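You operate a simulated robot arm through the tools that you are given. There is no shell and no other tool.

Carry out the task below with a simulated robot arm. There is one attempt and no reset: what you move stays moved.

Task
Press a tile from the lump beside the slide and lay it on the wooden battens.
Fine: push the slide back in.

The check looks at the end state, three seconds after you hand in, the way a careful person would. Anything else that was tipped, shoved, dropped, spilled or broken makes it a failure.

Robot
A 7-joint arm with a two-finger parallel gripper, fixed in place. Base frame: the origin is on the floor under the middle of its stand, x ahead of it, y to its left, z up; the work surface is at about z = 720. Units: mm, degrees, N and s.
With the tool pointing down near the work surface it reaches from about 280 to 720 mm from the base axis. Its first joint turns from -166.0 to 166.0 degrees. Payload 3.43 kg.
The tool frame sits at the grasp point between the pads (the TCP): z along the fingers, y along the line on which they close. The tips reach 34 mm beyond it. Largest opening 128 mm; finger width 24, thickness 12; the body of the gripper, 48 by 130 mm, starts 96 mm behind the TCP.
Orientation is told as [roll, pitch, yaw] about the base's x, y, z axes, in that order, counted from this pose: with the fingers straight down and closing along the base's y, the tool's x points along the base's -x, its y along +y and its z along -z.

Tools
- The arm moves only by the tool step_arm. Its argument "deltas" is a list of rows, each an object (a shift or turn left out is 0, a gripper value left out holds the last) with "hand": the opening, from 0 (shut) to 1 (fully open); "xyz": the shift along the tool's x, y, z in mm, a list of three; "rot": the turn, a rotation vector about the tool's x, y, z in degrees, a list of three. In form: [{"hand": hand, "xyz": [dx, dy, dz], "rot": [wx, wy, wz]}, ...]. A call has 1 to 20 rows; each row is the pose to reach, as a shift and turn from the pose commanded when the call began, along the tool's axes at that moment. Rows are played at 5 a second. More than 50 mm and 8.6 degrees between two rows, or a gripper value outside its range, and nothing of the call is played. Where a pose cannot be reached the arm comes as near as it can. A force on the tool above 40 N (or 10 N above the force at the start of the call, whichever is more), or a blocked arm, ends the call early, and 0.2 s more pass. The fingers move at their own pace (about 108 mm/s each) and stop on an object; they squeeze with about 31 N. The grip force told is the motor's: it shows also when the fingers shut on nothing. Time passes only in rows, and 0.2 s behind the last, so rows that repeat a pose let the fingers close. It gives the time, the measured TCP pose, the force on the tool (base axes), the opening and the grip force at its end, in the units of the frame above (readings bear some noise), with the torque about the TCP (base axes, N m) and any sound that the robot's microphone picked up, and new pictures: "pictures" is both (left out), scene, wrist or none.
- Cameras (640 x 400 px; columns grow to the right, rows downward): "scene" is fixed at [48.8, 650.8, 1273.2]; the picture's right is [-0.80, -0.61, 0.00], its down [-0.18, 0.24, -0.95] and it looks along [0.58, -0.76, -0.30] (base axes); focal length 311 px, centre (320, 200). "wrist" rides on the gripper at [76, -11, -160] in the tool frame; the picture's right is [0.15, 0.99, 0.00], its down [-0.88, 0.13, -0.46] and it looks along [-0.45, 0.07, 0.89] (tool axes); focal length 234 px, centre (320, 200). There is no depth. A picture from a camera that has moved, and an enlarged one, comes with that camera's place and axes in the base frame and with its lens.
- raise_lower(by): slides the trunk up (or, below 0, down) by that many mm; the arm rides with it, the base frame stays. It gives what a move gives, with no picture.
- enlarge(camera, box): a new picture of the part [left, top, right, bottom] of that camera's present view, enlarged. The clock stands still meanwhile.
- close_job(): hands the job in; it is judged then, once.

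Places have to be worked out from the pictures, the camera data and where the tool is seen. Open the gripper and draw the arm clear of the work before you hand the job in, unless the task says otherwise.

The tools are called by a JSON object that holds its "op" and its "data". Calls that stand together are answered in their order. step_arm: Moves the arm, as the interface text tells. Its arguments: {"type":"object","properties":{"deltas":{"type":"array"},"pictures":{"type":"string","enum":["both","scene","wrist","none"]}},"required":["deltas"]} The other tools are called the same way: raise_lower (by) moves the trunk up or down; enlarge (camera, box) takes an enlarged picture of a part of a camera's view; close_job () hands the job in.

At the start:

```text
time_s: 0.0
tcp_pos: [442.8, 3.5, 1181.0]
tcp_rot: [0.1, 0.0, 0.0]
wrist_force: [0.1, 0.3, 0.1]
ft_torque: [-0.03, 0.0, -0.01]
finger_gap: 128.0
finger_force: 0.0
trunk travel left (down, up): [-200.0, 124.0]
```

scene: 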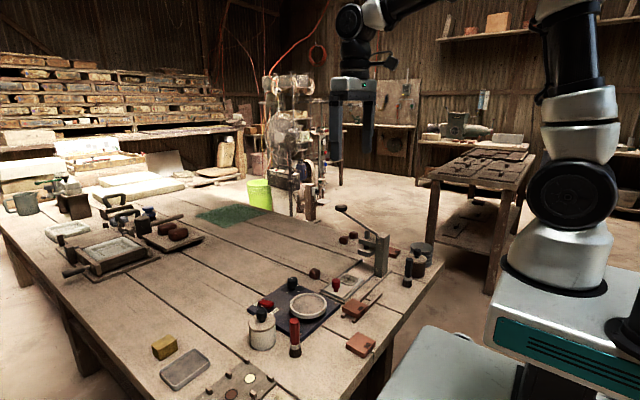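
wrist: 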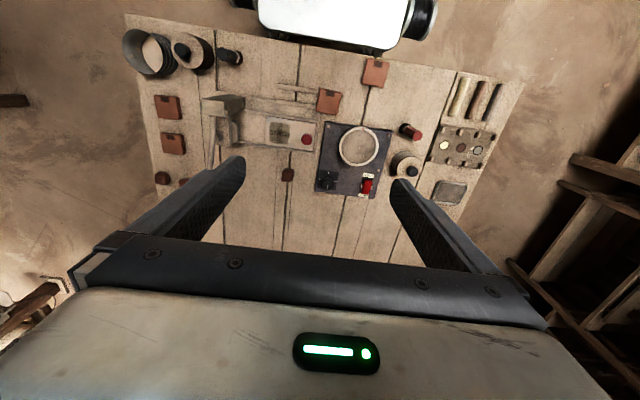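

The pictures show a bench with a lever press, a slide with a red knob, a turntable with switches, and several brick-coloured tiles. I'll enlarge the views to identify the parts before moving.

{"op": "enlarge", "data": {"camera": "wrist", "box": [120, 40, 340, 200]}}

{"op": "enlarge", "data": {"camera": "scene", "box": [240, 190, 440, 330]}}

{"op": "enlarge", "data": {"camera": "wrist", "box": [300, 40, 520, 220]}}

```text
2.50 times, centred on (230, 120) of wrist
camera zoom: at [367.0, -8.0, 1340.9], right [-0.15, 0.99, 0.0], down [0.88, 0.13, 0.46], along [0.45, 0.07, -0.89], focal length 585 px, centre (545, 400)
```

zoom: 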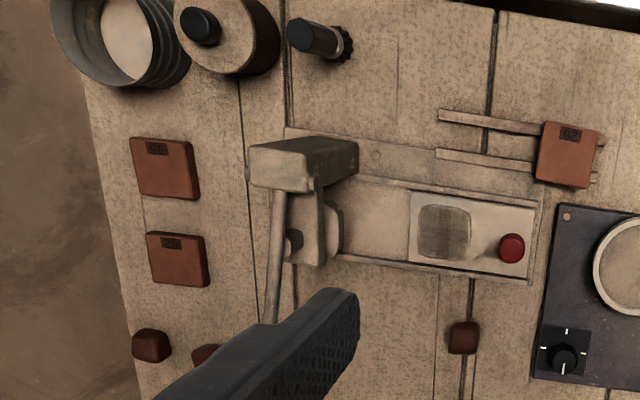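

```text
2.86 times, centred on (340, 260) of scene
camera zoom: at [48.8, 650.8, 1273.2], right [-0.8, -0.61, 0.0], down [-0.18, 0.24, -0.95], along [0.58, -0.76, -0.3], focal length 889 px, centre (263, 29)
```

zoom: 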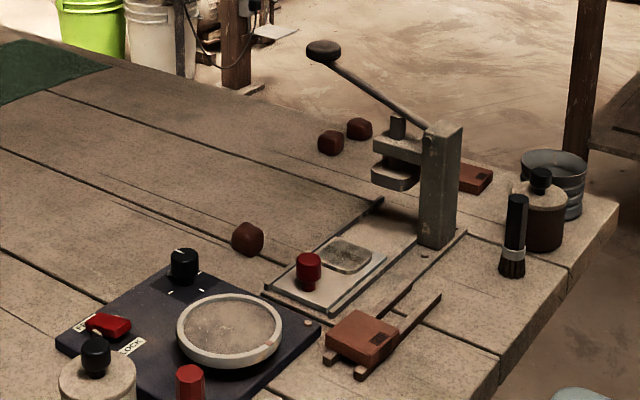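

```text
2.22 times, centred on (410, 130) of wrist
camera zoom: at [367.0, -8.0, 1340.9], right [-0.15, 0.99, 0.0], down [0.88, 0.13, 0.46], along [0.45, 0.07, -0.89], focal length 520 px, centre (120, 356)
```

zoom: 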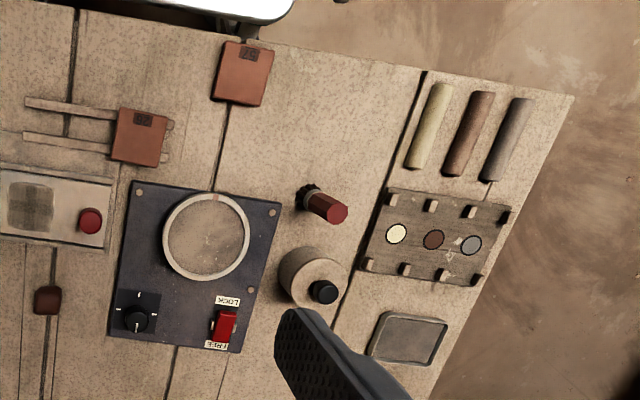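

The slide stands pulled out, with its recess about (499, -89), the red knob about (499, -19) and the lump about (613, -62). I'll move down and toward the press for a closer view before working out details.

{"op": "step_arm", "data": {"deltas": [{"xyz": [10, -15, 30]}, {"xyz": [20, -30, 60]}, {"xyz": [30, -45, 95]}, {"xyz": [40, -60, 130]}, {"xyz": [40, -60, 130]}], "pictures": "both"}}

```text
time_s: 1.2
tcp_pos: [403.5, -55.5, 1050.7]
tcp_rot: [0.0, 0.0, -0.1]
wrist_force: [-0.6, 0.2, 0.5]
ft_torque: [0.02, 0.02, -0.01]
finger_gap: 127.9
finger_force: 0.0
trunk travel left (down, up): [-200.0, 124.0]
camera wrist: at [327.8, -68.3, 1210.4], right [-0.15, 0.99, 0.0], down [0.88, 0.13, 0.46], along [0.45, 0.07, -0.89], focal length 234 px, centre (320, 200)
```

scene: 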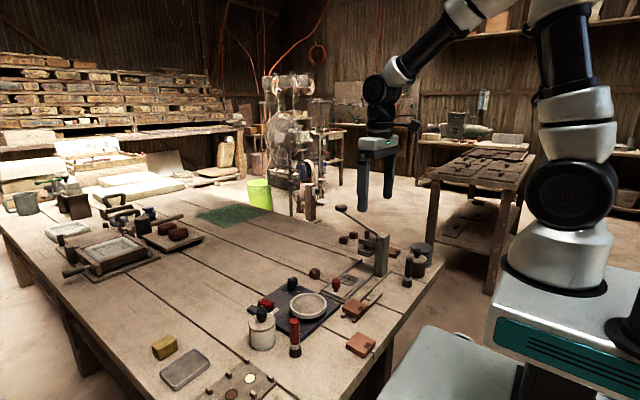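
wrist: 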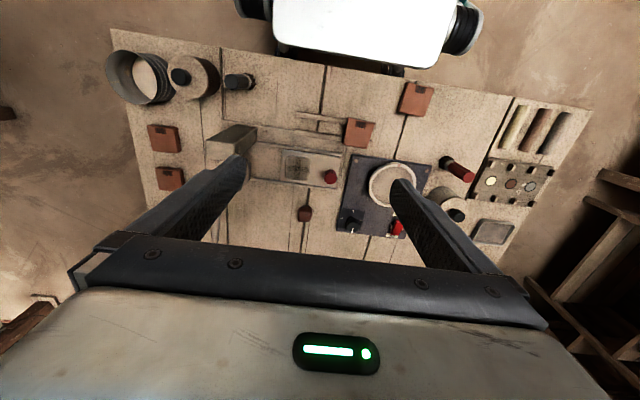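

{"op": "enlarge", "data": {"camera": "wrist", "box": [200, 110, 380, 222]}}

{"op": "enlarge", "data": {"camera": "scene", "box": [300, 195, 430, 275]}}

{"op": "enlarge", "data": {"camera": "scene", "box": [300, 255, 430, 335]}}

```text
3.56 times, centred on (290, 166) of wrist
camera zoom: at [327.8, -68.3, 1210.4], right [-0.15, 0.99, 0.0], down [0.88, 0.13, 0.46], along [0.45, 0.07, -0.89], focal length 833 px, centre (427, 321)
```

zoom: 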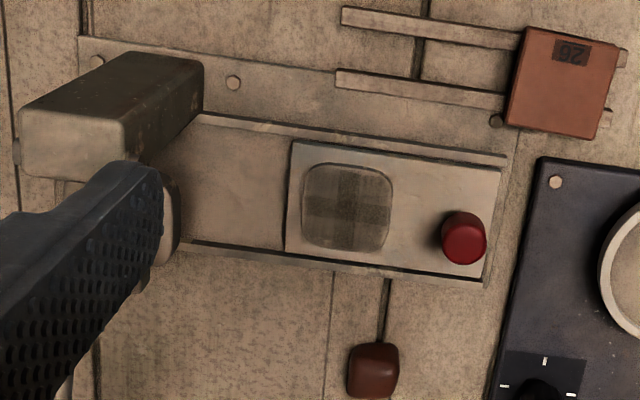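

```text
4.92 times, centred on (365, 235) of scene
camera zoom: at [48.8, 650.8, 1273.2], right [-0.8, -0.61, 0.0], down [-0.18, 0.24, -0.95], along [0.58, -0.76, -0.3], focal length 1531 px, centre (98, 28)
```

zoom: 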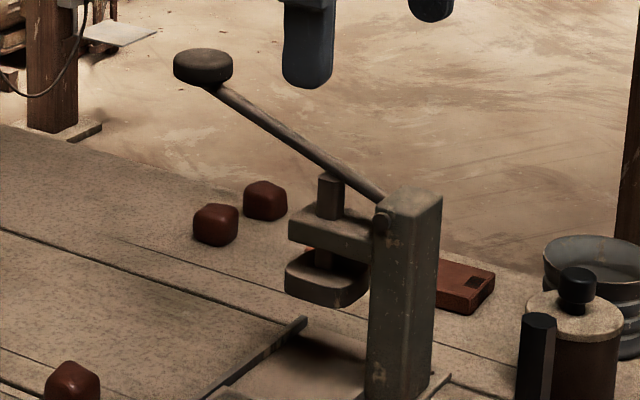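

```text
4.92 times, centred on (365, 295) of scene
camera zoom: at [48.8, 650.8, 1273.2], right [-0.8, -0.61, 0.0], down [-0.18, 0.24, -0.95], along [0.58, -0.76, -0.3], focal length 1531 px, centre (98, -268)
```

zoom: 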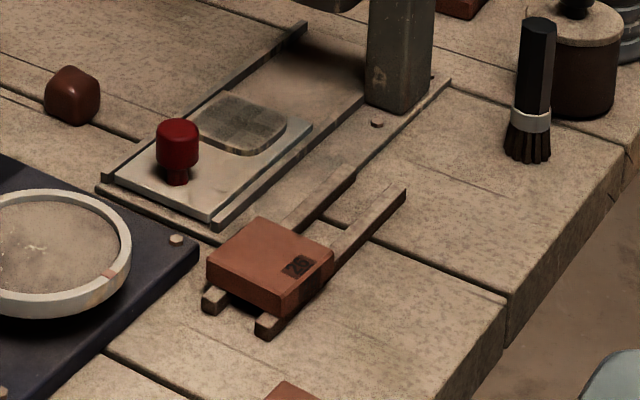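

The column stands at about (438, -197) with its lever reaching +x to a black knob near (599, -190, 930). The ram sits over about (496, -190) and the battens are at x≈393–427, y≈-102 to +50. I'll turn the hand to yaw -90, so the camera is on the +y side and the fingers close along x, and look again.

{"op": "step_arm", "data": {"deltas": [{"xyz": [-11, 6, 4], "rot": [0, 0, 7.5]}, {"xyz": [-23, 12, 8], "rot": [0, 0, 15]}, {"xyz": [-34, 19, 12], "rot": [0, 0, 22.5]}, {"xyz": [-46, 25, 17], "rot": [0, 0, 30]}, {"xyz": [-57, 31, 21], "rot": [0, 0, 37.5]}, {"xyz": [-68, 38, 25], "rot": [0, 0, 45]}, {"xyz": [-80, 44, 29], "rot": [0, 0, 52.5]}, {"xyz": [-91, 50, 33], "rot": [0, 0, 60]}, {"xyz": [-102, 57, 37], "rot": [0, 0, 67.5]}, {"xyz": [-114, 63, 42], "rot": [0, 0, 75]}, {"xyz": [-125, 69, 46], "rot": [0, 0, 82.5]}, {"xyz": [-136.5, 75.5, 50], "rot": [0, 0, 90]}, {"xyz": [-136.5, 75.5, 50], "rot": [0, 0, 90]}], "pictures": "both"}}

```text
time_s: 4.0
tcp_pos: [539.4, 19.9, 1000.6]
tcp_rot: [-0.1, -0.1, -90.1]
wrist_force: [-0.1, 0.5, -0.7]
ft_torque: [0.05, -0.01, 0.0]
finger_gap: 128.2
finger_force: 0.1
trunk travel left (down, up): [-200.0, 124.0]
camera wrist: at [528.6, 94.4, 1161.1], right [0.99, 0.14, 0.0], down [0.13, -0.88, 0.46], along [0.07, -0.45, -0.89], focal length 234 px, centre (320, 200)
```

scene: 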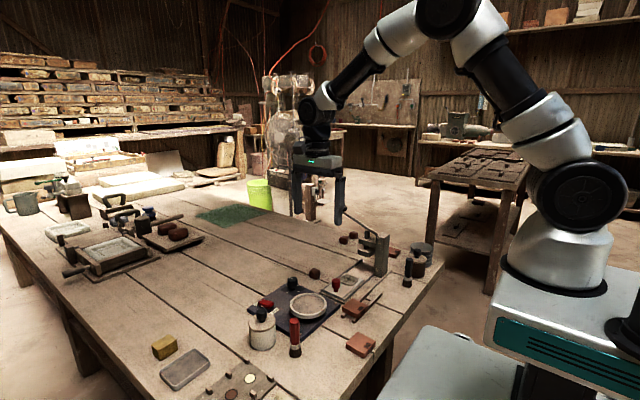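
wrist: 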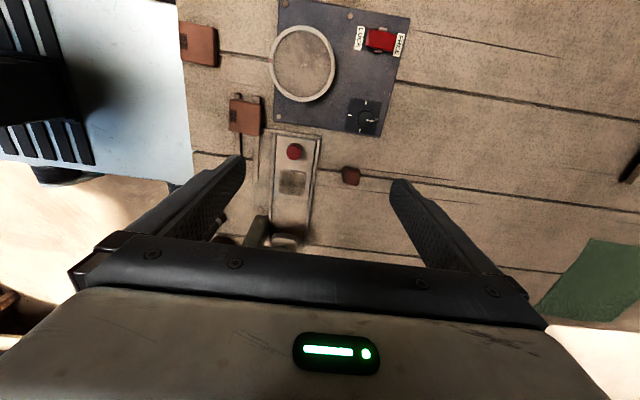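

The view now looks toward the press from +y. I'll enlarge the slide, lump and press.

{"op": "enlarge", "data": {"camera": "wrist", "box": [220, 130, 400, 242]}}

{"op": "enlarge", "data": {"camera": "scene", "box": [290, 160, 450, 290]}}

```text
3.56 times, centred on (310, 186) of wrist
camera zoom: at [528.6, 94.4, 1161.1], right [0.99, 0.14, 0.0], down [0.13, -0.88, 0.46], along [0.07, -0.45, -0.89], focal length 833 px, centre (356, 250)
```

zoom: 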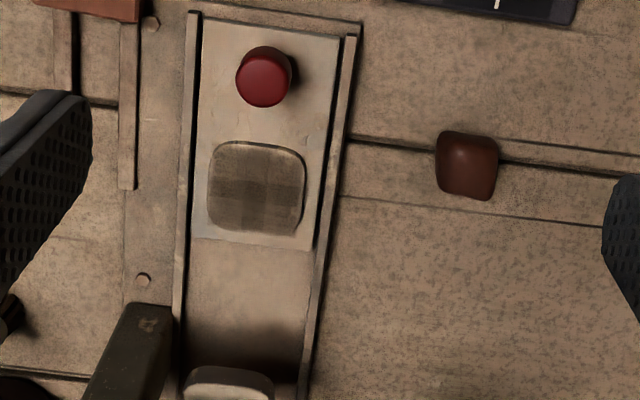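

```text
3.08 times, centred on (370, 225) of scene
camera zoom: at [48.8, 650.8, 1273.2], right [-0.8, -0.61, 0.0], down [-0.18, 0.24, -0.95], along [0.58, -0.76, -0.3], focal length 957 px, centre (166, 123)
```

zoom: 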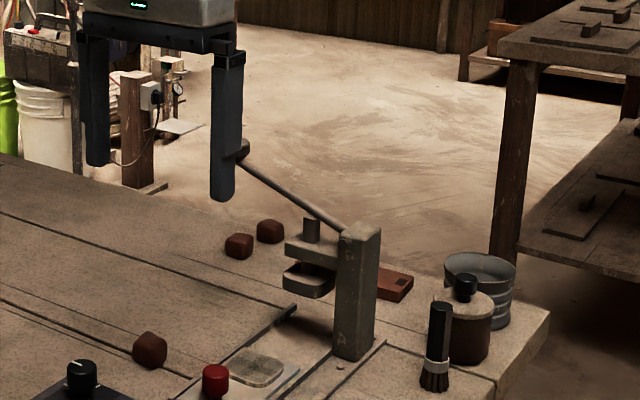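

The lump is at about (615, -61), about 34 mm across, and the recess centre is about (502, -90). The knob is at about (502, -22). I'll move above the lump at z≈860 with the fingers partly closed to refine its position.

{"op": "step_arm", "data": {"deltas": [{"hand": 0.7, "xyz": [-16, 15, 28]}, {"hand": 0.7, "xyz": [-32, 30, 56]}, {"hand": 0.7, "xyz": [-48, 45, 84]}, {"hand": 0.7, "xyz": [-64, 60, 112]}, {"hand": 0.7, "xyz": [-80.9, 75.6, 140.6]}, {"hand": 0.7, "xyz": [-80.9, 75.6, 140.6]}], "pictures": "both"}}

```text
time_s: 5.4
tcp_pos: [613.2, -60.6, 860.6]
tcp_rot: [0.0, 0.1, -90.1]
wrist_force: [0.5, -0.2, 0.3]
ft_torque: [0.0, 0.01, 0.03]
finger_gap: 89.6
finger_force: 0.1
trunk travel left (down, up): [-200.0, 124.0]
camera wrist: at [603.2, 13.4, 1021.1], right [0.99, 0.15, 0.0], down [0.13, -0.88, 0.46], along [0.07, -0.45, -0.89], focal length 234 px, centre (320, 200)
```

scene: 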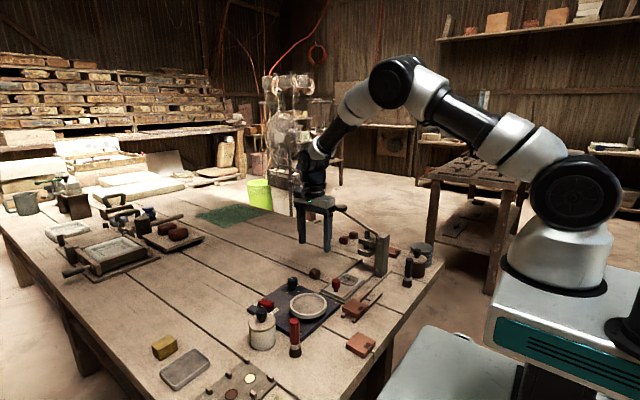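
wrist: 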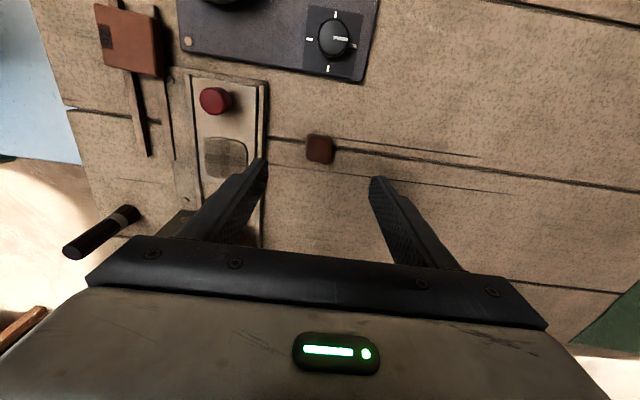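

{"op": "enlarge", "data": {"camera": "wrist", "box": [180, 60, 400, 200]}}

{"op": "enlarge", "data": {"camera": "scene", "box": [280, 170, 440, 300]}}

```text
2.86 times, centred on (290, 130) of wrist
camera zoom: at [603.2, 13.4, 1021.1], right [0.99, 0.15, 0.0], down [0.13, -0.88, 0.46], along [0.07, -0.45, -0.89], focal length 669 px, centre (406, 400)
```

zoom: 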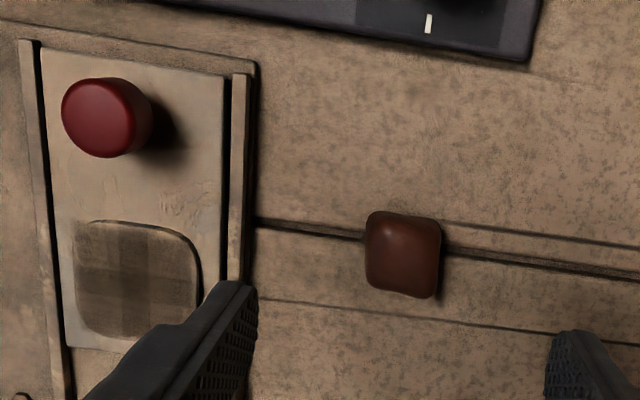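

```text
3.08 times, centred on (360, 235) of scene
camera zoom: at [48.8, 650.8, 1273.2], right [-0.8, -0.61, 0.0], down [-0.18, 0.24, -0.95], along [0.58, -0.76, -0.3], focal length 957 px, centre (197, 92)
```

zoom: 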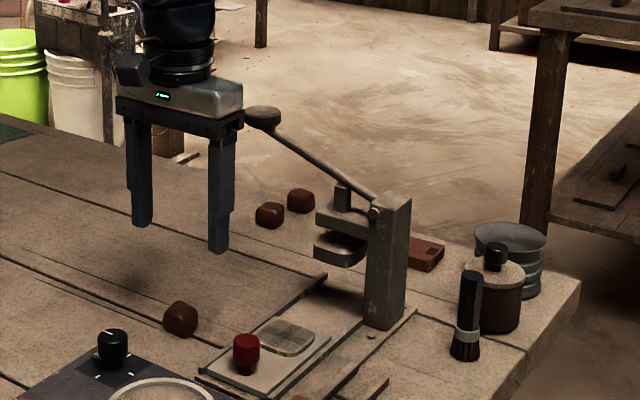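

The lump refines to (614.5, -61), about 31 mm wide, right under the TCP. I'll descend so the tips sit a few mm above the table around the lump, then check before closing.

{"op": "step_arm", "data": {"deltas": [{"hand": 0.6, "xyz": [0, 0, 25]}, {"hand": 0.6, "xyz": [0, 0, 50]}, {"hand": 0.6, "xyz": [0, 0, 75]}, {"hand": 0.6, "xyz": [0, 0, 96]}, {"hand": 0.6, "xyz": [0, 0, 96]}], "pictures": "both"}}

```text
time_s: 6.6
tcp_pos: [615.6, -61.3, 763.9]
tcp_rot: [0.1, 0.1, -90.0]
wrist_force: [0.5, 0.3, -0.2]
ft_torque: [0.02, 0.01, 0.02]
finger_gap: 76.7
finger_force: 0.1
trunk travel left (down, up): [-200.0, 124.0]
camera wrist: at [603.9, 13.6, 924.3], right [0.99, 0.15, 0.0], down [0.13, -0.88, 0.46], along [0.07, -0.45, -0.89], focal length 234 px, centre (320, 200)
```

scene: 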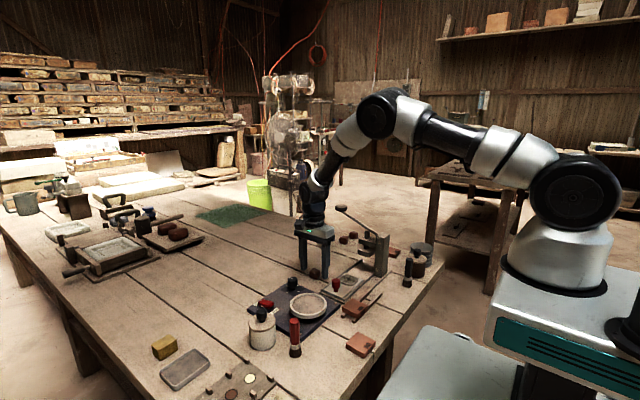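
wrist: 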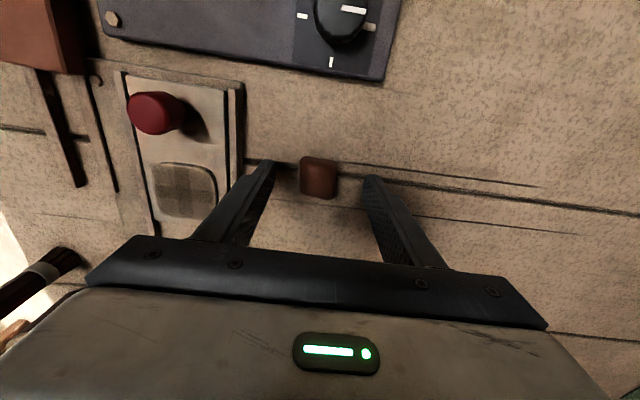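

{"op": "enlarge", "data": {"camera": "wrist", "box": [220, 120, 420, 240]}}

{"op": "enlarge", "data": {"camera": "scene", "box": [270, 200, 400, 300]}}

```text
3.20 times, centred on (320, 180) of wrist
camera zoom: at [603.9, 13.6, 924.3], right [0.99, 0.15, 0.0], down [0.13, -0.88, 0.46], along [0.07, -0.45, -0.89], focal length 749 px, centre (320, 264)
```

zoom: 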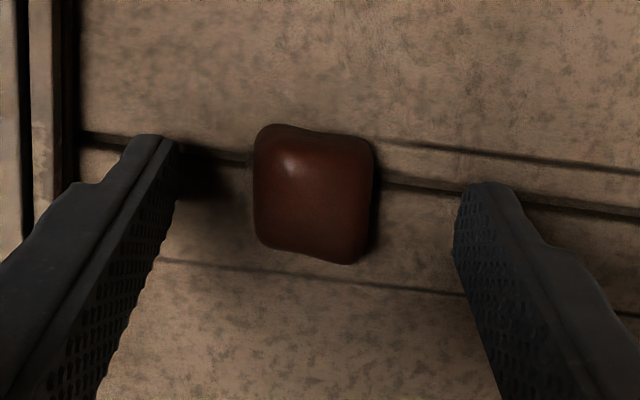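

```text
4.00 times, centred on (335, 250) of scene
camera zoom: at [48.8, 650.8, 1273.2], right [-0.8, -0.61, 0.0], down [-0.18, 0.24, -0.95], along [0.58, -0.76, -0.3], focal length 1244 px, centre (260, 0)
```

zoom: 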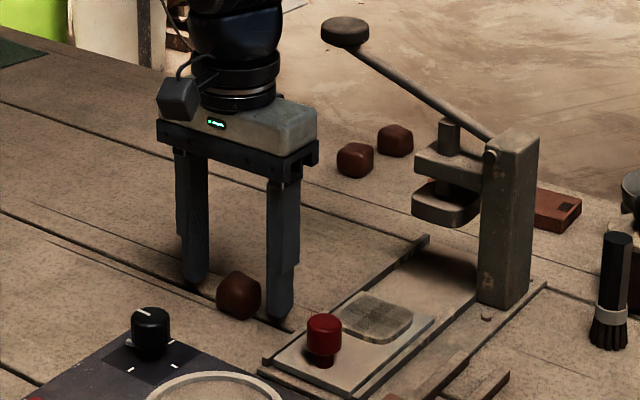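

The fingers straddle the lump symmetrically, with the tips at about z=730. I'll close on it now.

{"op": "step_arm", "data": {"deltas": [{"hand": 0.3, "xyz": [0, 0, 0]}, {"hand": 0.15, "xyz": [0, 0, 0]}, {"hand": 0.1, "xyz": [0, 0, 0]}, {"hand": 0.1, "xyz": [0, 0, 0]}], "pictures": "wrist"}}

```text
time_s: 7.6
tcp_pos: [614.6, -60.9, 765.0]
tcp_rot: [0.1, -0.1, -90.0]
wrist_force: [-0.4, -1.0, 0.0]
ft_torque: [0.0, -0.01, 0.03]
finger_gap: 32.8
finger_force: 30.8
trunk travel left (down, up): [-200.0, 124.0]
camera wrist: at [603.7, 13.6, 924.4], right [0.99, 0.15, 0.0], down [0.13, -0.88, 0.46], along [0.07, -0.45, -0.89], focal length 234 px, centre (320, 200)
```

wrist: 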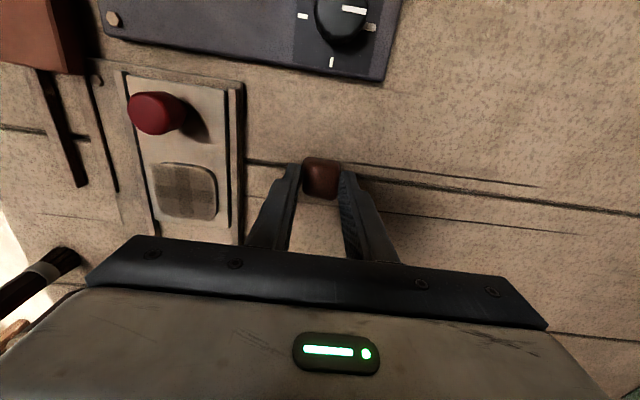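

Grip is holding at 32.8 mm and 30.8 N. I'll lift it and carry it over the recess at (501.5, -89), staying well above the knob.

{"op": "step_arm", "data": {"deltas": [{"hand": 0.1, "xyz": [0, 0, -20]}, {"hand": 0.1, "xyz": [0, 0, -45]}, {"hand": 0.1, "xyz": [0, 0, -65]}, {"hand": 0.1, "xyz": [-6, -25, -65]}, {"hand": 0.1, "xyz": [-12, -50, -65]}, {"hand": 0.1, "xyz": [-18, -75, -65]}, {"hand": 0.1, "xyz": [-24, -100, -65]}, {"hand": 0.1, "xyz": [-28, -113, -65]}, {"hand": 0.1, "xyz": [-28, -113, -65]}], "pictures": "both"}}

```text
time_s: 9.6
tcp_pos: [500.5, -89.2, 828.9]
tcp_rot: [0.1, -0.1, -90.0]
wrist_force: [-0.2, -0.3, -0.8]
ft_torque: [0.01, -0.02, -0.01]
finger_gap: 32.8
finger_force: 30.5
trunk travel left (down, up): [-200.0, 124.0]
camera wrist: at [490.0, -14.7, 989.5], right [0.99, 0.15, 0.0], down [0.13, -0.88, 0.46], along [0.07, -0.45, -0.89], focal length 234 px, centre (320, 200)
```

scene: 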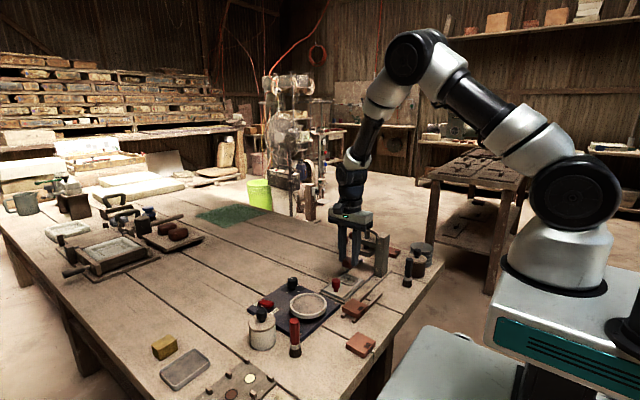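
wrist: 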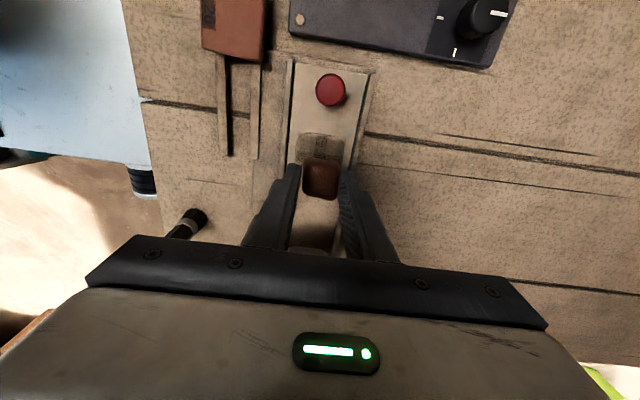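

{"op": "enlarge", "data": {"camera": "wrist", "box": [240, 50, 420, 240]}}

{"op": "enlarge", "data": {"camera": "scene", "box": [300, 200, 430, 310]}}

```text
2.11 times, centred on (330, 145) of wrist
camera zoom: at [490.0, -14.7, 989.5], right [0.99, 0.15, 0.0], down [0.13, -0.88, 0.46], along [0.07, -0.45, -0.89], focal length 493 px, centre (299, 316)
```

zoom: 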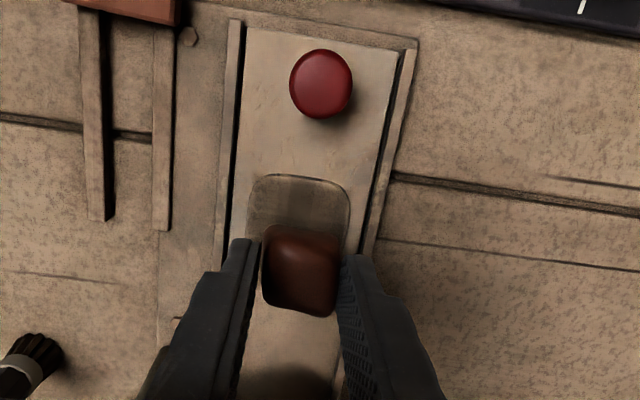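

```text
3.64 times, centred on (365, 255) of scene
camera zoom: at [48.8, 650.8, 1273.2], right [-0.8, -0.61, 0.0], down [-0.18, 0.24, -0.95], along [0.58, -0.76, -0.3], focal length 1131 px, centre (156, 0)
```

zoom: 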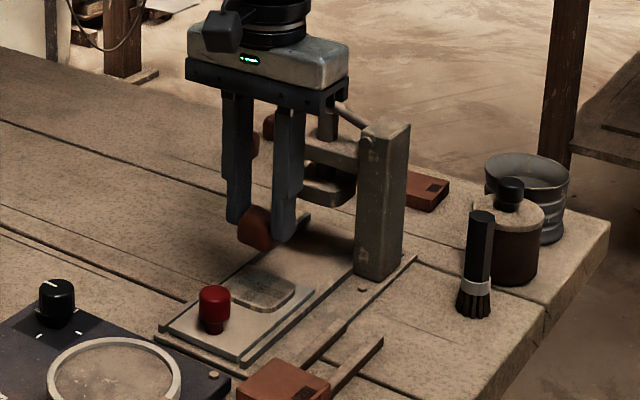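

The lump is held with its lower ~10 mm below the tips, centred over the recess (x≈501). I'll lower in stages and watch the force for contact with the recess floor.

{"op": "step_arm", "data": {"deltas": [{"hand": 0.1, "xyz": [-1, 0.5, 15]}, {"hand": 0.1, "xyz": [-1, 0.5, 30]}, {"hand": 0.1, "xyz": [-1, 0.5, 42]}, {"hand": 0.1, "xyz": [-1, 0.5, 42]}], "pictures": "both"}}

```text
time_s: 10.6
tcp_pos: [501.5, -90.1, 788.1]
tcp_rot: [-0.1, 0.0, -89.9]
wrist_force: [0.4, 0.3, -0.9]
ft_torque: [-0.01, -0.01, 0.01]
finger_gap: 33.0
finger_force: 30.9
trunk travel left (down, up): [-200.0, 124.0]
camera wrist: at [491.1, -15.2, 947.3], right [0.99, 0.15, 0.0], down [0.13, -0.88, 0.46], along [0.07, -0.45, -0.89], focal length 234 px, centre (320, 200)
```

scene: 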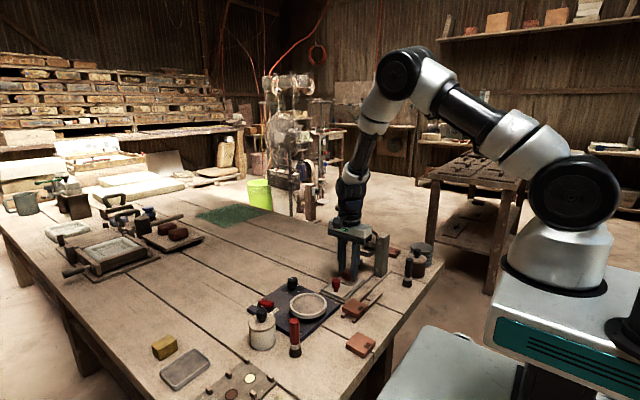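
wrist: 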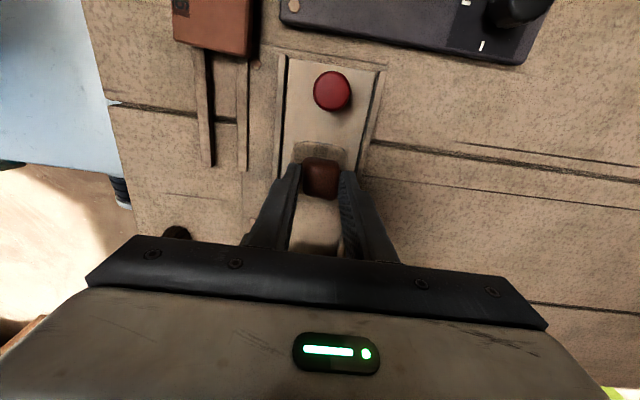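

No contact yet, with the lump bottom at about z=743. I'll go on down in 2–3 mm steps and read the vertical force.

{"op": "step_arm", "data": {"deltas": [{"hand": 0.1, "xyz": [0, 0, 3]}, {"hand": 0.1, "xyz": [0, 0, 6]}, {"hand": 0.1, "xyz": [0, 0, 6]}], "pictures": "none"}}

{"op": "step_arm", "data": {"deltas": [{"hand": 0.1, "xyz": [0, 0, 2]}, {"hand": 0.1, "xyz": [0, 0, 3]}, {"hand": 0.1, "xyz": [0, 0, 3]}], "pictures": "both"}}

```text
time_s: 11.4
tcp_pos: [501.2, -90.1, 783.5]
tcp_rot: [0.3, 0.0, -90.0]
wrist_force: [-4.1, 0.9, 21.7]
ft_torque: [0.01, 0.19, 0.02]
finger_gap: 33.3
finger_force: 30.9
trunk travel left (down, up): [-200.0, 124.0]
```

```text
time_s: 12.2
tcp_pos: [501.5, -91.3, 779.7]
tcp_rot: [0.2, 0.0, -90.0]
wrist_force: [-1.7, -0.6, 23.0]
ft_torque: [-0.01, 0.1, 0.03]
finger_gap: 33.0
finger_force: 30.8
trunk travel left (down, up): [-200.0, 124.0]
camera wrist: at [490.6, -15.4, 939.1], right [0.99, 0.15, 0.0], down [0.13, -0.88, 0.46], along [0.07, -0.45, -0.89], focal length 234 px, centre (320, 200)
```

scene: 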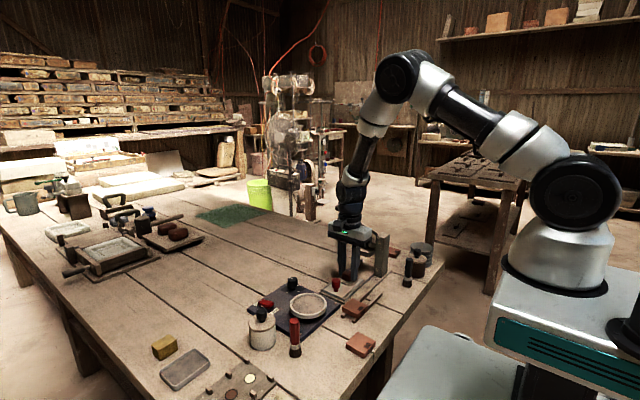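
wrist: 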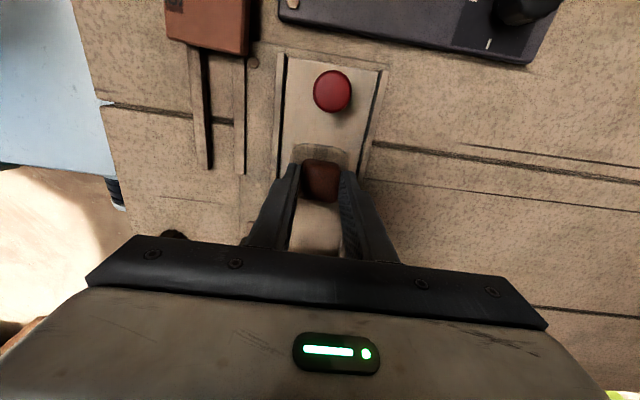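

The force rose to about 22 N at z≈783, so the lump has touched something. I'll look closely to see whether it is in the recess or on the rim.

{"op": "enlarge", "data": {"camera": "wrist", "box": [260, 50, 400, 220]}}

{"op": "enlarge", "data": {"camera": "scene", "box": [310, 230, 410, 310]}}

```text
2.35 times, centred on (330, 135) of wrist
camera zoom: at [490.6, -15.4, 939.1], right [0.99, 0.15, 0.0], down [0.13, -0.88, 0.46], along [0.07, -0.45, -0.89], focal length 551 px, centre (296, 353)
```

zoom: 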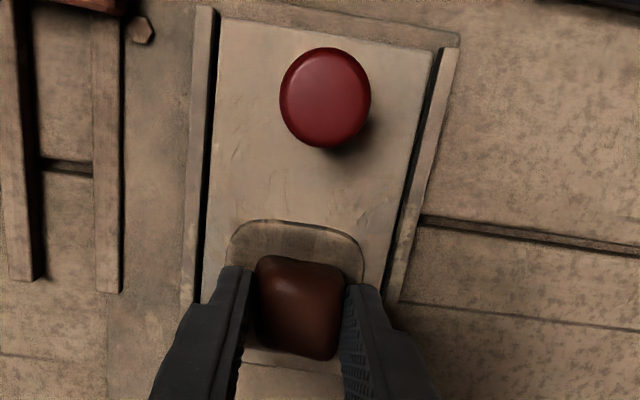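

```text
5.00 times, centred on (360, 270) of scene
camera zoom: at [48.8, 650.8, 1273.2], right [-0.8, -0.61, 0.0], down [-0.18, 0.24, -0.95], along [0.58, -0.76, -0.3], focal length 1555 px, centre (120, -150)
```

zoom: 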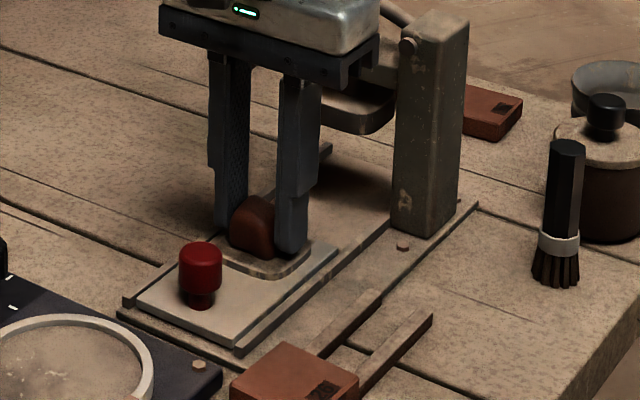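

The lump sits inside the recess (recess y -62 to -119, lump about -74 to -107), with the fingertips just above the slide top. I'll ease off 1.5 mm, open, and rise straight up.

{"op": "step_arm", "data": {"deltas": [{"hand": 0.1, "xyz": [0, 0, -1.5]}, {"hand": 0.35, "xyz": [0, 0, -1.5]}, {"hand": 0.45, "xyz": [0, 0, -1.5]}, {"hand": 0.45, "xyz": [0, 0, -20]}, {"hand": 0.45, "xyz": [0, 0, -45]}, {"hand": 0.45, "xyz": [0, 0, -60]}, {"hand": 0.45, "xyz": [0, 0, -60]}], "pictures": "both"}}

```text
time_s: 13.8
tcp_pos: [501.9, -89.6, 839.3]
tcp_rot: [0.0, 0.1, -90.0]
wrist_force: [-0.5, -0.5, -1.1]
ft_torque: [-0.01, 0.02, -0.01]
finger_gap: 57.8
finger_force: 0.0
trunk travel left (down, up): [-200.0, 124.0]
camera wrist: at [490.5, -15.1, 998.9], right [0.99, 0.15, 0.0], down [0.13, -0.88, 0.46], along [0.07, -0.45, -0.89], focal length 234 px, centre (320, 200)
```

scene: 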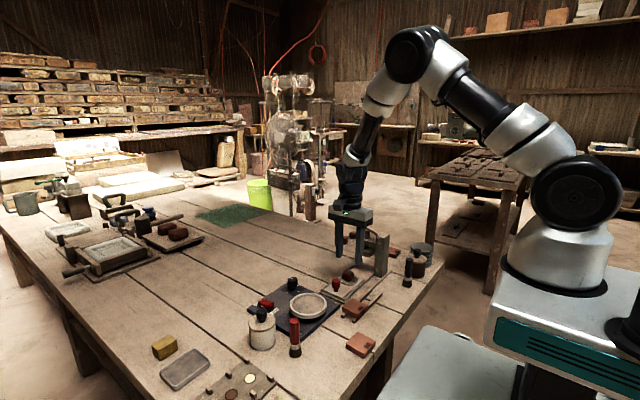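
wrist: 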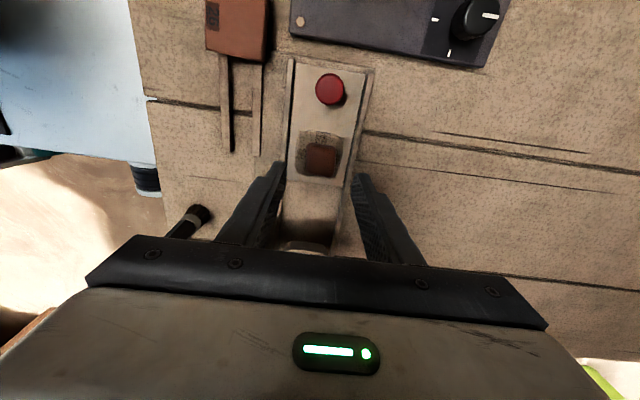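

{"op": "enlarge", "data": {"camera": "wrist", "box": [260, 50, 400, 220]}}

{"op": "enlarge", "data": {"camera": "scene", "box": [310, 230, 410, 310]}}

```text
2.35 times, centred on (330, 135) of wrist
camera zoom: at [490.5, -15.1, 998.9], right [0.99, 0.15, 0.0], down [0.13, -0.88, 0.46], along [0.07, -0.45, -0.89], focal length 551 px, centre (296, 353)
```

zoom: 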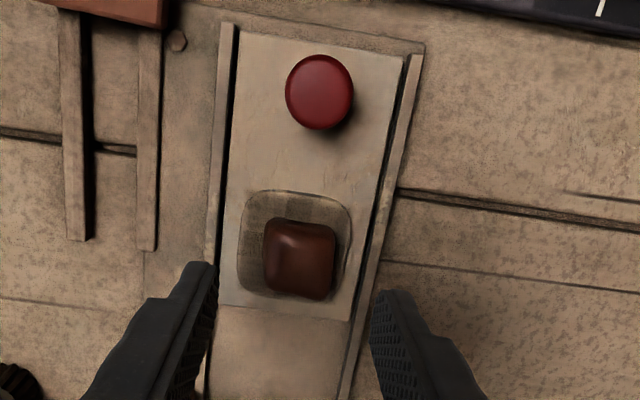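

```text
5.00 times, centred on (360, 270) of scene
camera zoom: at [48.8, 650.8, 1273.2], right [-0.8, -0.61, 0.0], down [-0.18, 0.24, -0.95], along [0.58, -0.76, -0.3], focal length 1555 px, centre (120, -150)
```

zoom: 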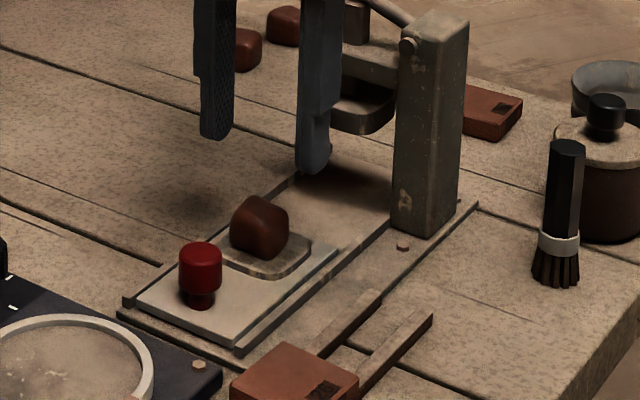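

The lump sits well inside the recess and stays put. Next I'll go over the red knob at (501.5, -21.5), whose top is about z=770, and lower the open fingers around it.

{"op": "step_arm", "data": {"deltas": [{"hand": 0.45, "xyz": [23, -0.5, 0]}, {"hand": 0.45, "xyz": [46, -0.5, 0]}, {"hand": 0.45, "xyz": [68, -0.5, 0]}, {"hand": 0.45, "xyz": [68, -0.5, 18]}, {"hand": 0.45, "xyz": [68, -0.5, 36]}, {"hand": 0.45, "xyz": [68, -0.5, 36]}], "pictures": "both"}}

```text
time_s: 15.2
tcp_pos: [501.2, -22.4, 802.7]
tcp_rot: [0.0, 0.0, -90.1]
wrist_force: [0.7, 1.5, -0.6]
ft_torque: [-0.01, -0.04, 0.0]
finger_gap: 57.7
finger_force: 0.0
trunk travel left (down, up): [-200.0, 124.0]
camera wrist: at [490.7, 52.7, 962.6], right [0.99, 0.15, 0.0], down [0.13, -0.88, 0.46], along [0.07, -0.45, -0.89], focal length 234 px, centre (320, 200)
```

scene: 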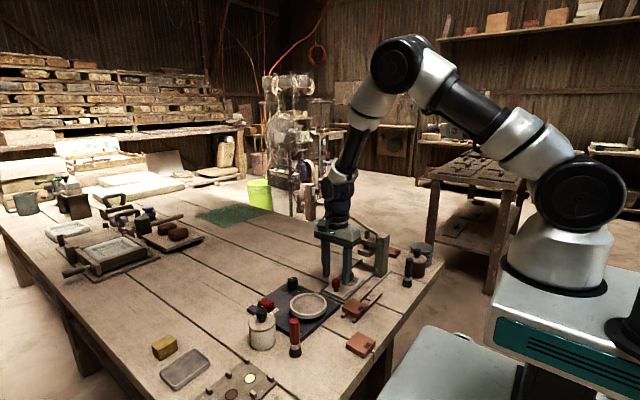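
wrist: 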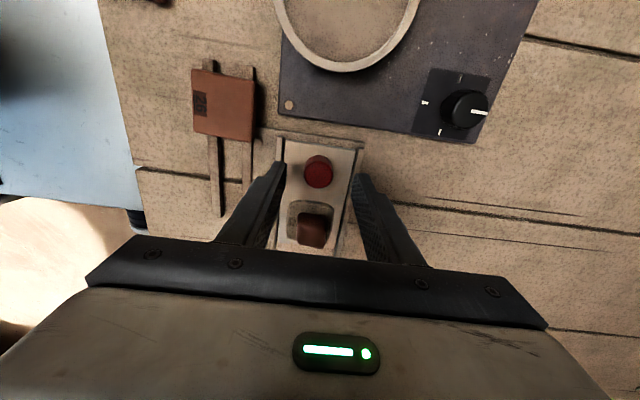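

The knob is between the fingers. I'll lower 21 mm, to tips at about z=748, and close on the knob.

{"op": "step_arm", "data": {"deltas": [{"hand": 0.45, "xyz": [0, 0, 10]}, {"hand": 0.45, "xyz": [0, 0, 21]}, {"hand": 0.45, "xyz": [0, 0, 21]}, {"hand": 0.2, "xyz": [0, 0, 21]}, {"hand": 0.05, "xyz": [0, 0, 21]}, {"hand": 0.05, "xyz": [0, 0, 21]}, {"hand": 0.05, "xyz": [0, 0, 21]}], "pictures": "both"}}

```text
time_s: 16.8
tcp_pos: [500.1, -22.3, 781.9]
tcp_rot: [-0.1, 0.0, -90.1]
wrist_force: [-12.1, -0.7, -1.2]
ft_torque: [0.11, 0.15, 0.0]
finger_gap: 25.4
finger_force: 44.7
trunk travel left (down, up): [-200.0, 124.0]
camera wrist: at [489.4, 52.4, 941.1], right [0.99, 0.15, 0.0], down [0.13, -0.88, 0.45], along [0.06, -0.45, -0.89], focal length 234 px, centre (320, 200)
```

scene: 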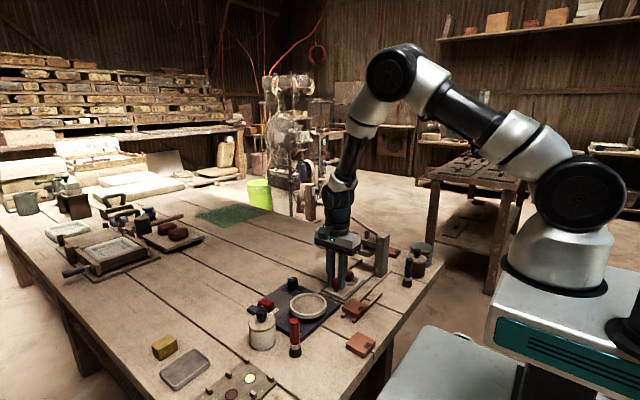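
wrist: 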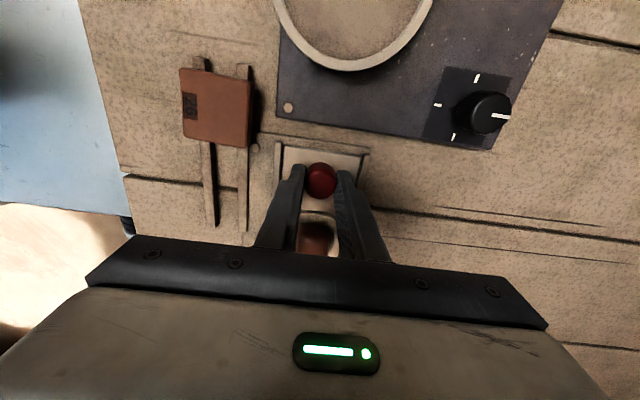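

Knob is gripped at 25.4 mm, with a 12 N side load showing it centred about 1.5 mm to -x. I'll shift to relieve that and push the slide in along -y, first 60 mm.

{"op": "step_arm", "data": {"deltas": [{"hand": 0.05, "xyz": [0, -1.5, 0]}, {"hand": 0.05, "xyz": [-8, -1.5, 0]}, {"hand": 0.05, "xyz": [-18, -1.5, 0]}, {"hand": 0.05, "xyz": [-28, -1.5, 0]}, {"hand": 0.05, "xyz": [-39, -1.5, 0]}, {"hand": 0.05, "xyz": [-50, -1.5, 0]}, {"hand": 0.05, "xyz": [-60, -1.5, 0]}, {"hand": 0.05, "xyz": [-60, -1.5, 0]}], "pictures": "both"}}

```text
time_s: 18.6
tcp_pos: [499.1, -82.7, 780.7]
tcp_rot: [0.0, 0.0, -90.0]
wrist_force: [-9.0, -1.1, -13.2]
ft_torque: [0.04, 0.09, 0.03]
finger_gap: 25.5
finger_force: 45.2
trunk travel left (down, up): [-200.0, 124.0]
camera wrist: at [489.2, -8.0, 941.1], right [0.99, 0.15, 0.0], down [0.13, -0.88, 0.46], along [0.07, -0.45, -0.89], focal length 234 px, centre (320, 200)
```

scene: 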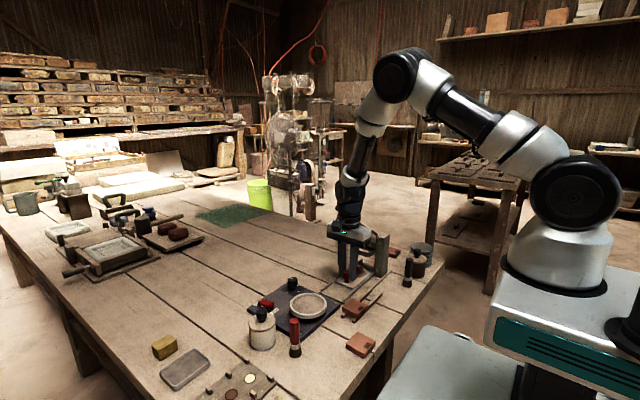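
wrist: 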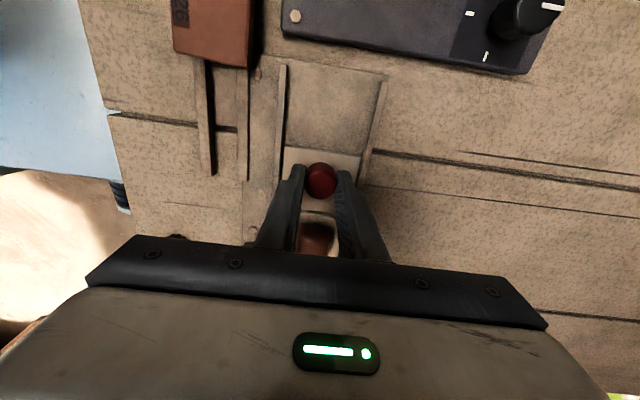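

The slide follows smoothly; another ~40 mm should put the recess under the ram. I'll advance 25 mm, then smaller steps while watching the y force for the stop.

{"op": "step_arm", "data": {"deltas": [{"hand": 0.05, "xyz": [-9, -1, 0]}, {"hand": 0.05, "xyz": [-18, -1, 0]}, {"hand": 0.05, "xyz": [-27, -1, 0]}, {"hand": 0.05, "xyz": [-32, -1, 0]}, {"hand": 0.05, "xyz": [-32, -1, 0]}], "pictures": "both"}}

```text
time_s: 19.8
tcp_pos: [501.3, -114.9, 781.1]
tcp_rot: [0.0, 0.1, -89.9]
wrist_force: [-0.3, 0.6, -15.0]
ft_torque: [0.22, -0.05, 0.01]
finger_gap: 25.5
finger_force: 45.2
trunk travel left (down, up): [-200.0, 124.0]
camera wrist: at [488.9, -39.5, 941.2], right [0.99, 0.15, 0.0], down [0.13, -0.88, 0.46], along [0.07, -0.45, -0.89], focal length 234 px, centre (320, 200)
```

scene: 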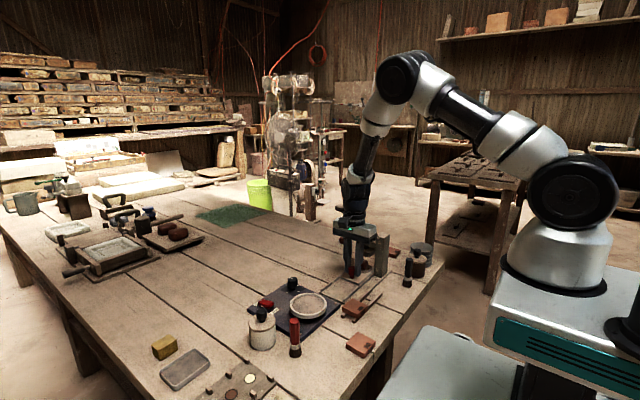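
wrist: 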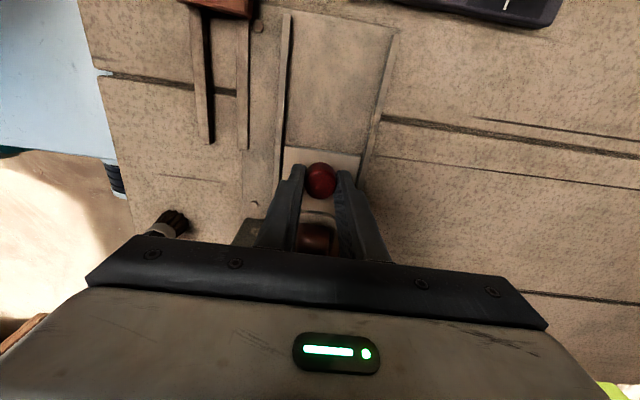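

{"op": "enlarge", "data": {"camera": "scene", "box": [310, 210, 410, 300]}}

{"op": "enlarge", "data": {"camera": "wrist", "box": [230, 130, 410, 260]}}

```text
4.44 times, centred on (360, 255) of scene
camera zoom: at [48.8, 650.8, 1273.2], right [-0.8, -0.61, 0.0], down [-0.18, 0.24, -0.95], along [0.58, -0.76, -0.3], focal length 1382 px, centre (142, -44)
```

zoom: 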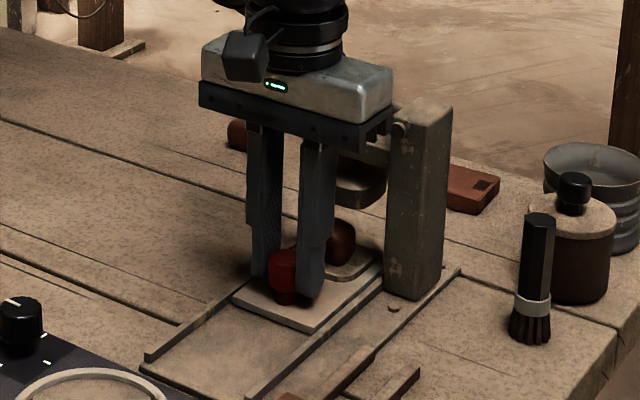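

```text
3.08 times, centred on (320, 195) of wrist
camera zoom: at [488.9, -39.5, 941.2], right [0.99, 0.15, 0.0], down [0.13, -0.88, 0.46], along [0.07, -0.45, -0.89], focal length 720 px, centre (320, 215)
```

zoom: 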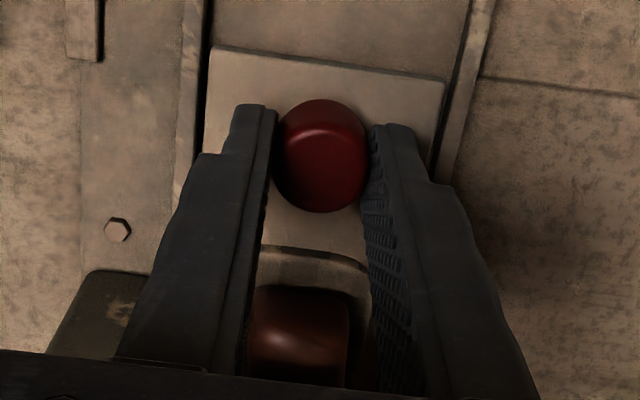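

The slide is nearly in: the knob is at y≈-115 and the recess at about -183. I'll ease it further in 2 mm steps until the end stop shows in the force.

{"op": "step_arm", "data": {"deltas": [{"hand": 0.05, "xyz": [-2, 0, 0]}, {"hand": 0.05, "xyz": [-4, 0, 0]}, {"hand": 0.05, "xyz": [-6, 0, 0]}, {"hand": 0.05, "xyz": [-6, 0, 0]}], "pictures": "none"}}

```text
time_s: 20.8
tcp_pos: [500.3, -120.0, 781.4]
tcp_rot: [0.0, 0.0, -90.1]
wrist_force: [3.2, 0.2, -10.9]
ft_torque: [0.09, -0.04, 0.04]
finger_gap: 25.7
finger_force: 44.9
trunk travel left (down, up): [-200.0, 124.0]
```

No stop yet at y=-120. I'll continue in 2 mm steps.

{"op": "step_arm", "data": {"deltas": [{"hand": 0.05, "xyz": [-2, 0, 0]}, {"hand": 0.05, "xyz": [-4, 0, 0]}, {"hand": 0.05, "xyz": [-4, 0, 0]}], "pictures": "none"}}

```text
time_s: 21.6
tcp_pos: [499.3, -125.5, 780.8]
tcp_rot: [0.0, 0.0, -90.0]
wrist_force: [6.3, -0.6, -9.0]
ft_torque: [0.21, -0.11, 0.0]
finger_gap: 25.6
finger_force: 45.1
trunk travel left (down, up): [-200.0, 124.0]
```

Still free at y=-125.5. I'll look at the alignment with the ram before going further.

{"op": "enlarge", "data": {"camera": "scene", "box": [320, 215, 400, 295]}}

{"op": "enlarge", "data": {"camera": "wrist", "box": [230, 100, 410, 260]}}

```text
5.00 times, centred on (360, 255) of scene
camera zoom: at [48.8, 650.8, 1273.2], right [-0.8, -0.61, 0.0], down [-0.18, 0.24, -0.95], along [0.58, -0.76, -0.3], focal length 1555 px, centre (120, -75)
```

zoom: 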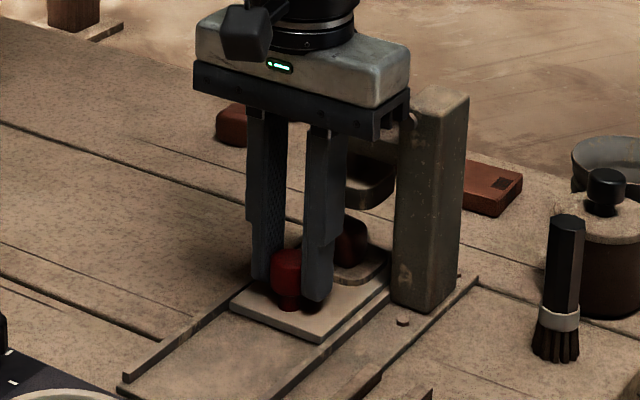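

```text
2.50 times, centred on (320, 180) of wrist
camera zoom: at [488.8, -49.9, 941.2], right [0.99, 0.15, 0.0], down [0.13, -0.88, 0.46], along [0.07, -0.45, -0.89], focal length 585 px, centre (320, 250)
```

zoom: 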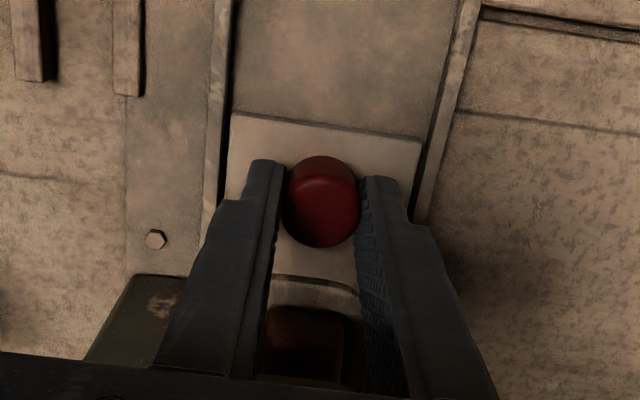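

The recess is now nearly beneath the ram pad. I'll keep nudging to find the end stop.

{"op": "step_arm", "data": {"deltas": [{"hand": 0.05, "xyz": [-1.5, 0.5, 0]}, {"hand": 0.05, "xyz": [-3, 0.5, 0]}, {"hand": 0.05, "xyz": [-3, 0.5, 0]}], "pictures": "none"}}

```text
time_s: 22.4
tcp_pos: [499.9, -127.0, 780.7]
tcp_rot: [0.1, 0.0, -90.0]
wrist_force: [5.0, 0.2, -6.7]
ft_torque: [-0.05, -0.09, 0.05]
finger_gap: 25.4
finger_force: 44.8
trunk travel left (down, up): [-200.0, 124.0]
```

{"op": "step_arm", "data": {"deltas": [{"hand": 0.05, "xyz": [-1.5, 0, 0]}, {"hand": 0.05, "xyz": [-3, 0, 0]}, {"hand": 0.05, "xyz": [-3, 0, 0]}], "pictures": "wrist"}}

```text
time_s: 23.2
tcp_pos: [500.3, -129.3, 781.9]
tcp_rot: [0.1, 0.1, -90.0]
wrist_force: [4.1, 0.3, -2.8]
ft_torque: [0.26, -0.07, 0.02]
finger_gap: 25.4
finger_force: 44.5
trunk travel left (down, up): [-200.0, 124.0]
camera wrist: at [488.9, -55.4, 941.2], right [0.99, 0.15, 0.0], down [0.13, -0.88, 0.46], along [0.07, -0.45, -0.89], focal length 234 px, centre (320, 200)
```

wrist: 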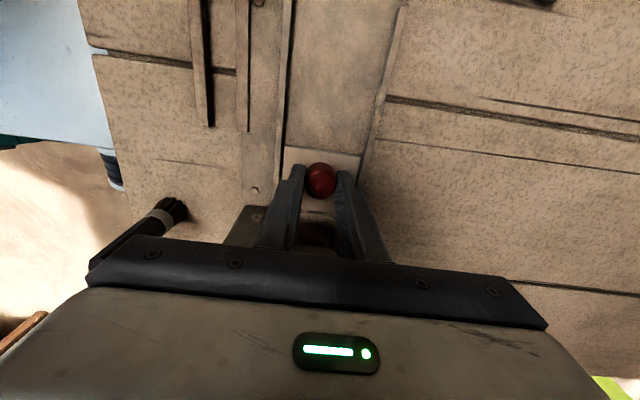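

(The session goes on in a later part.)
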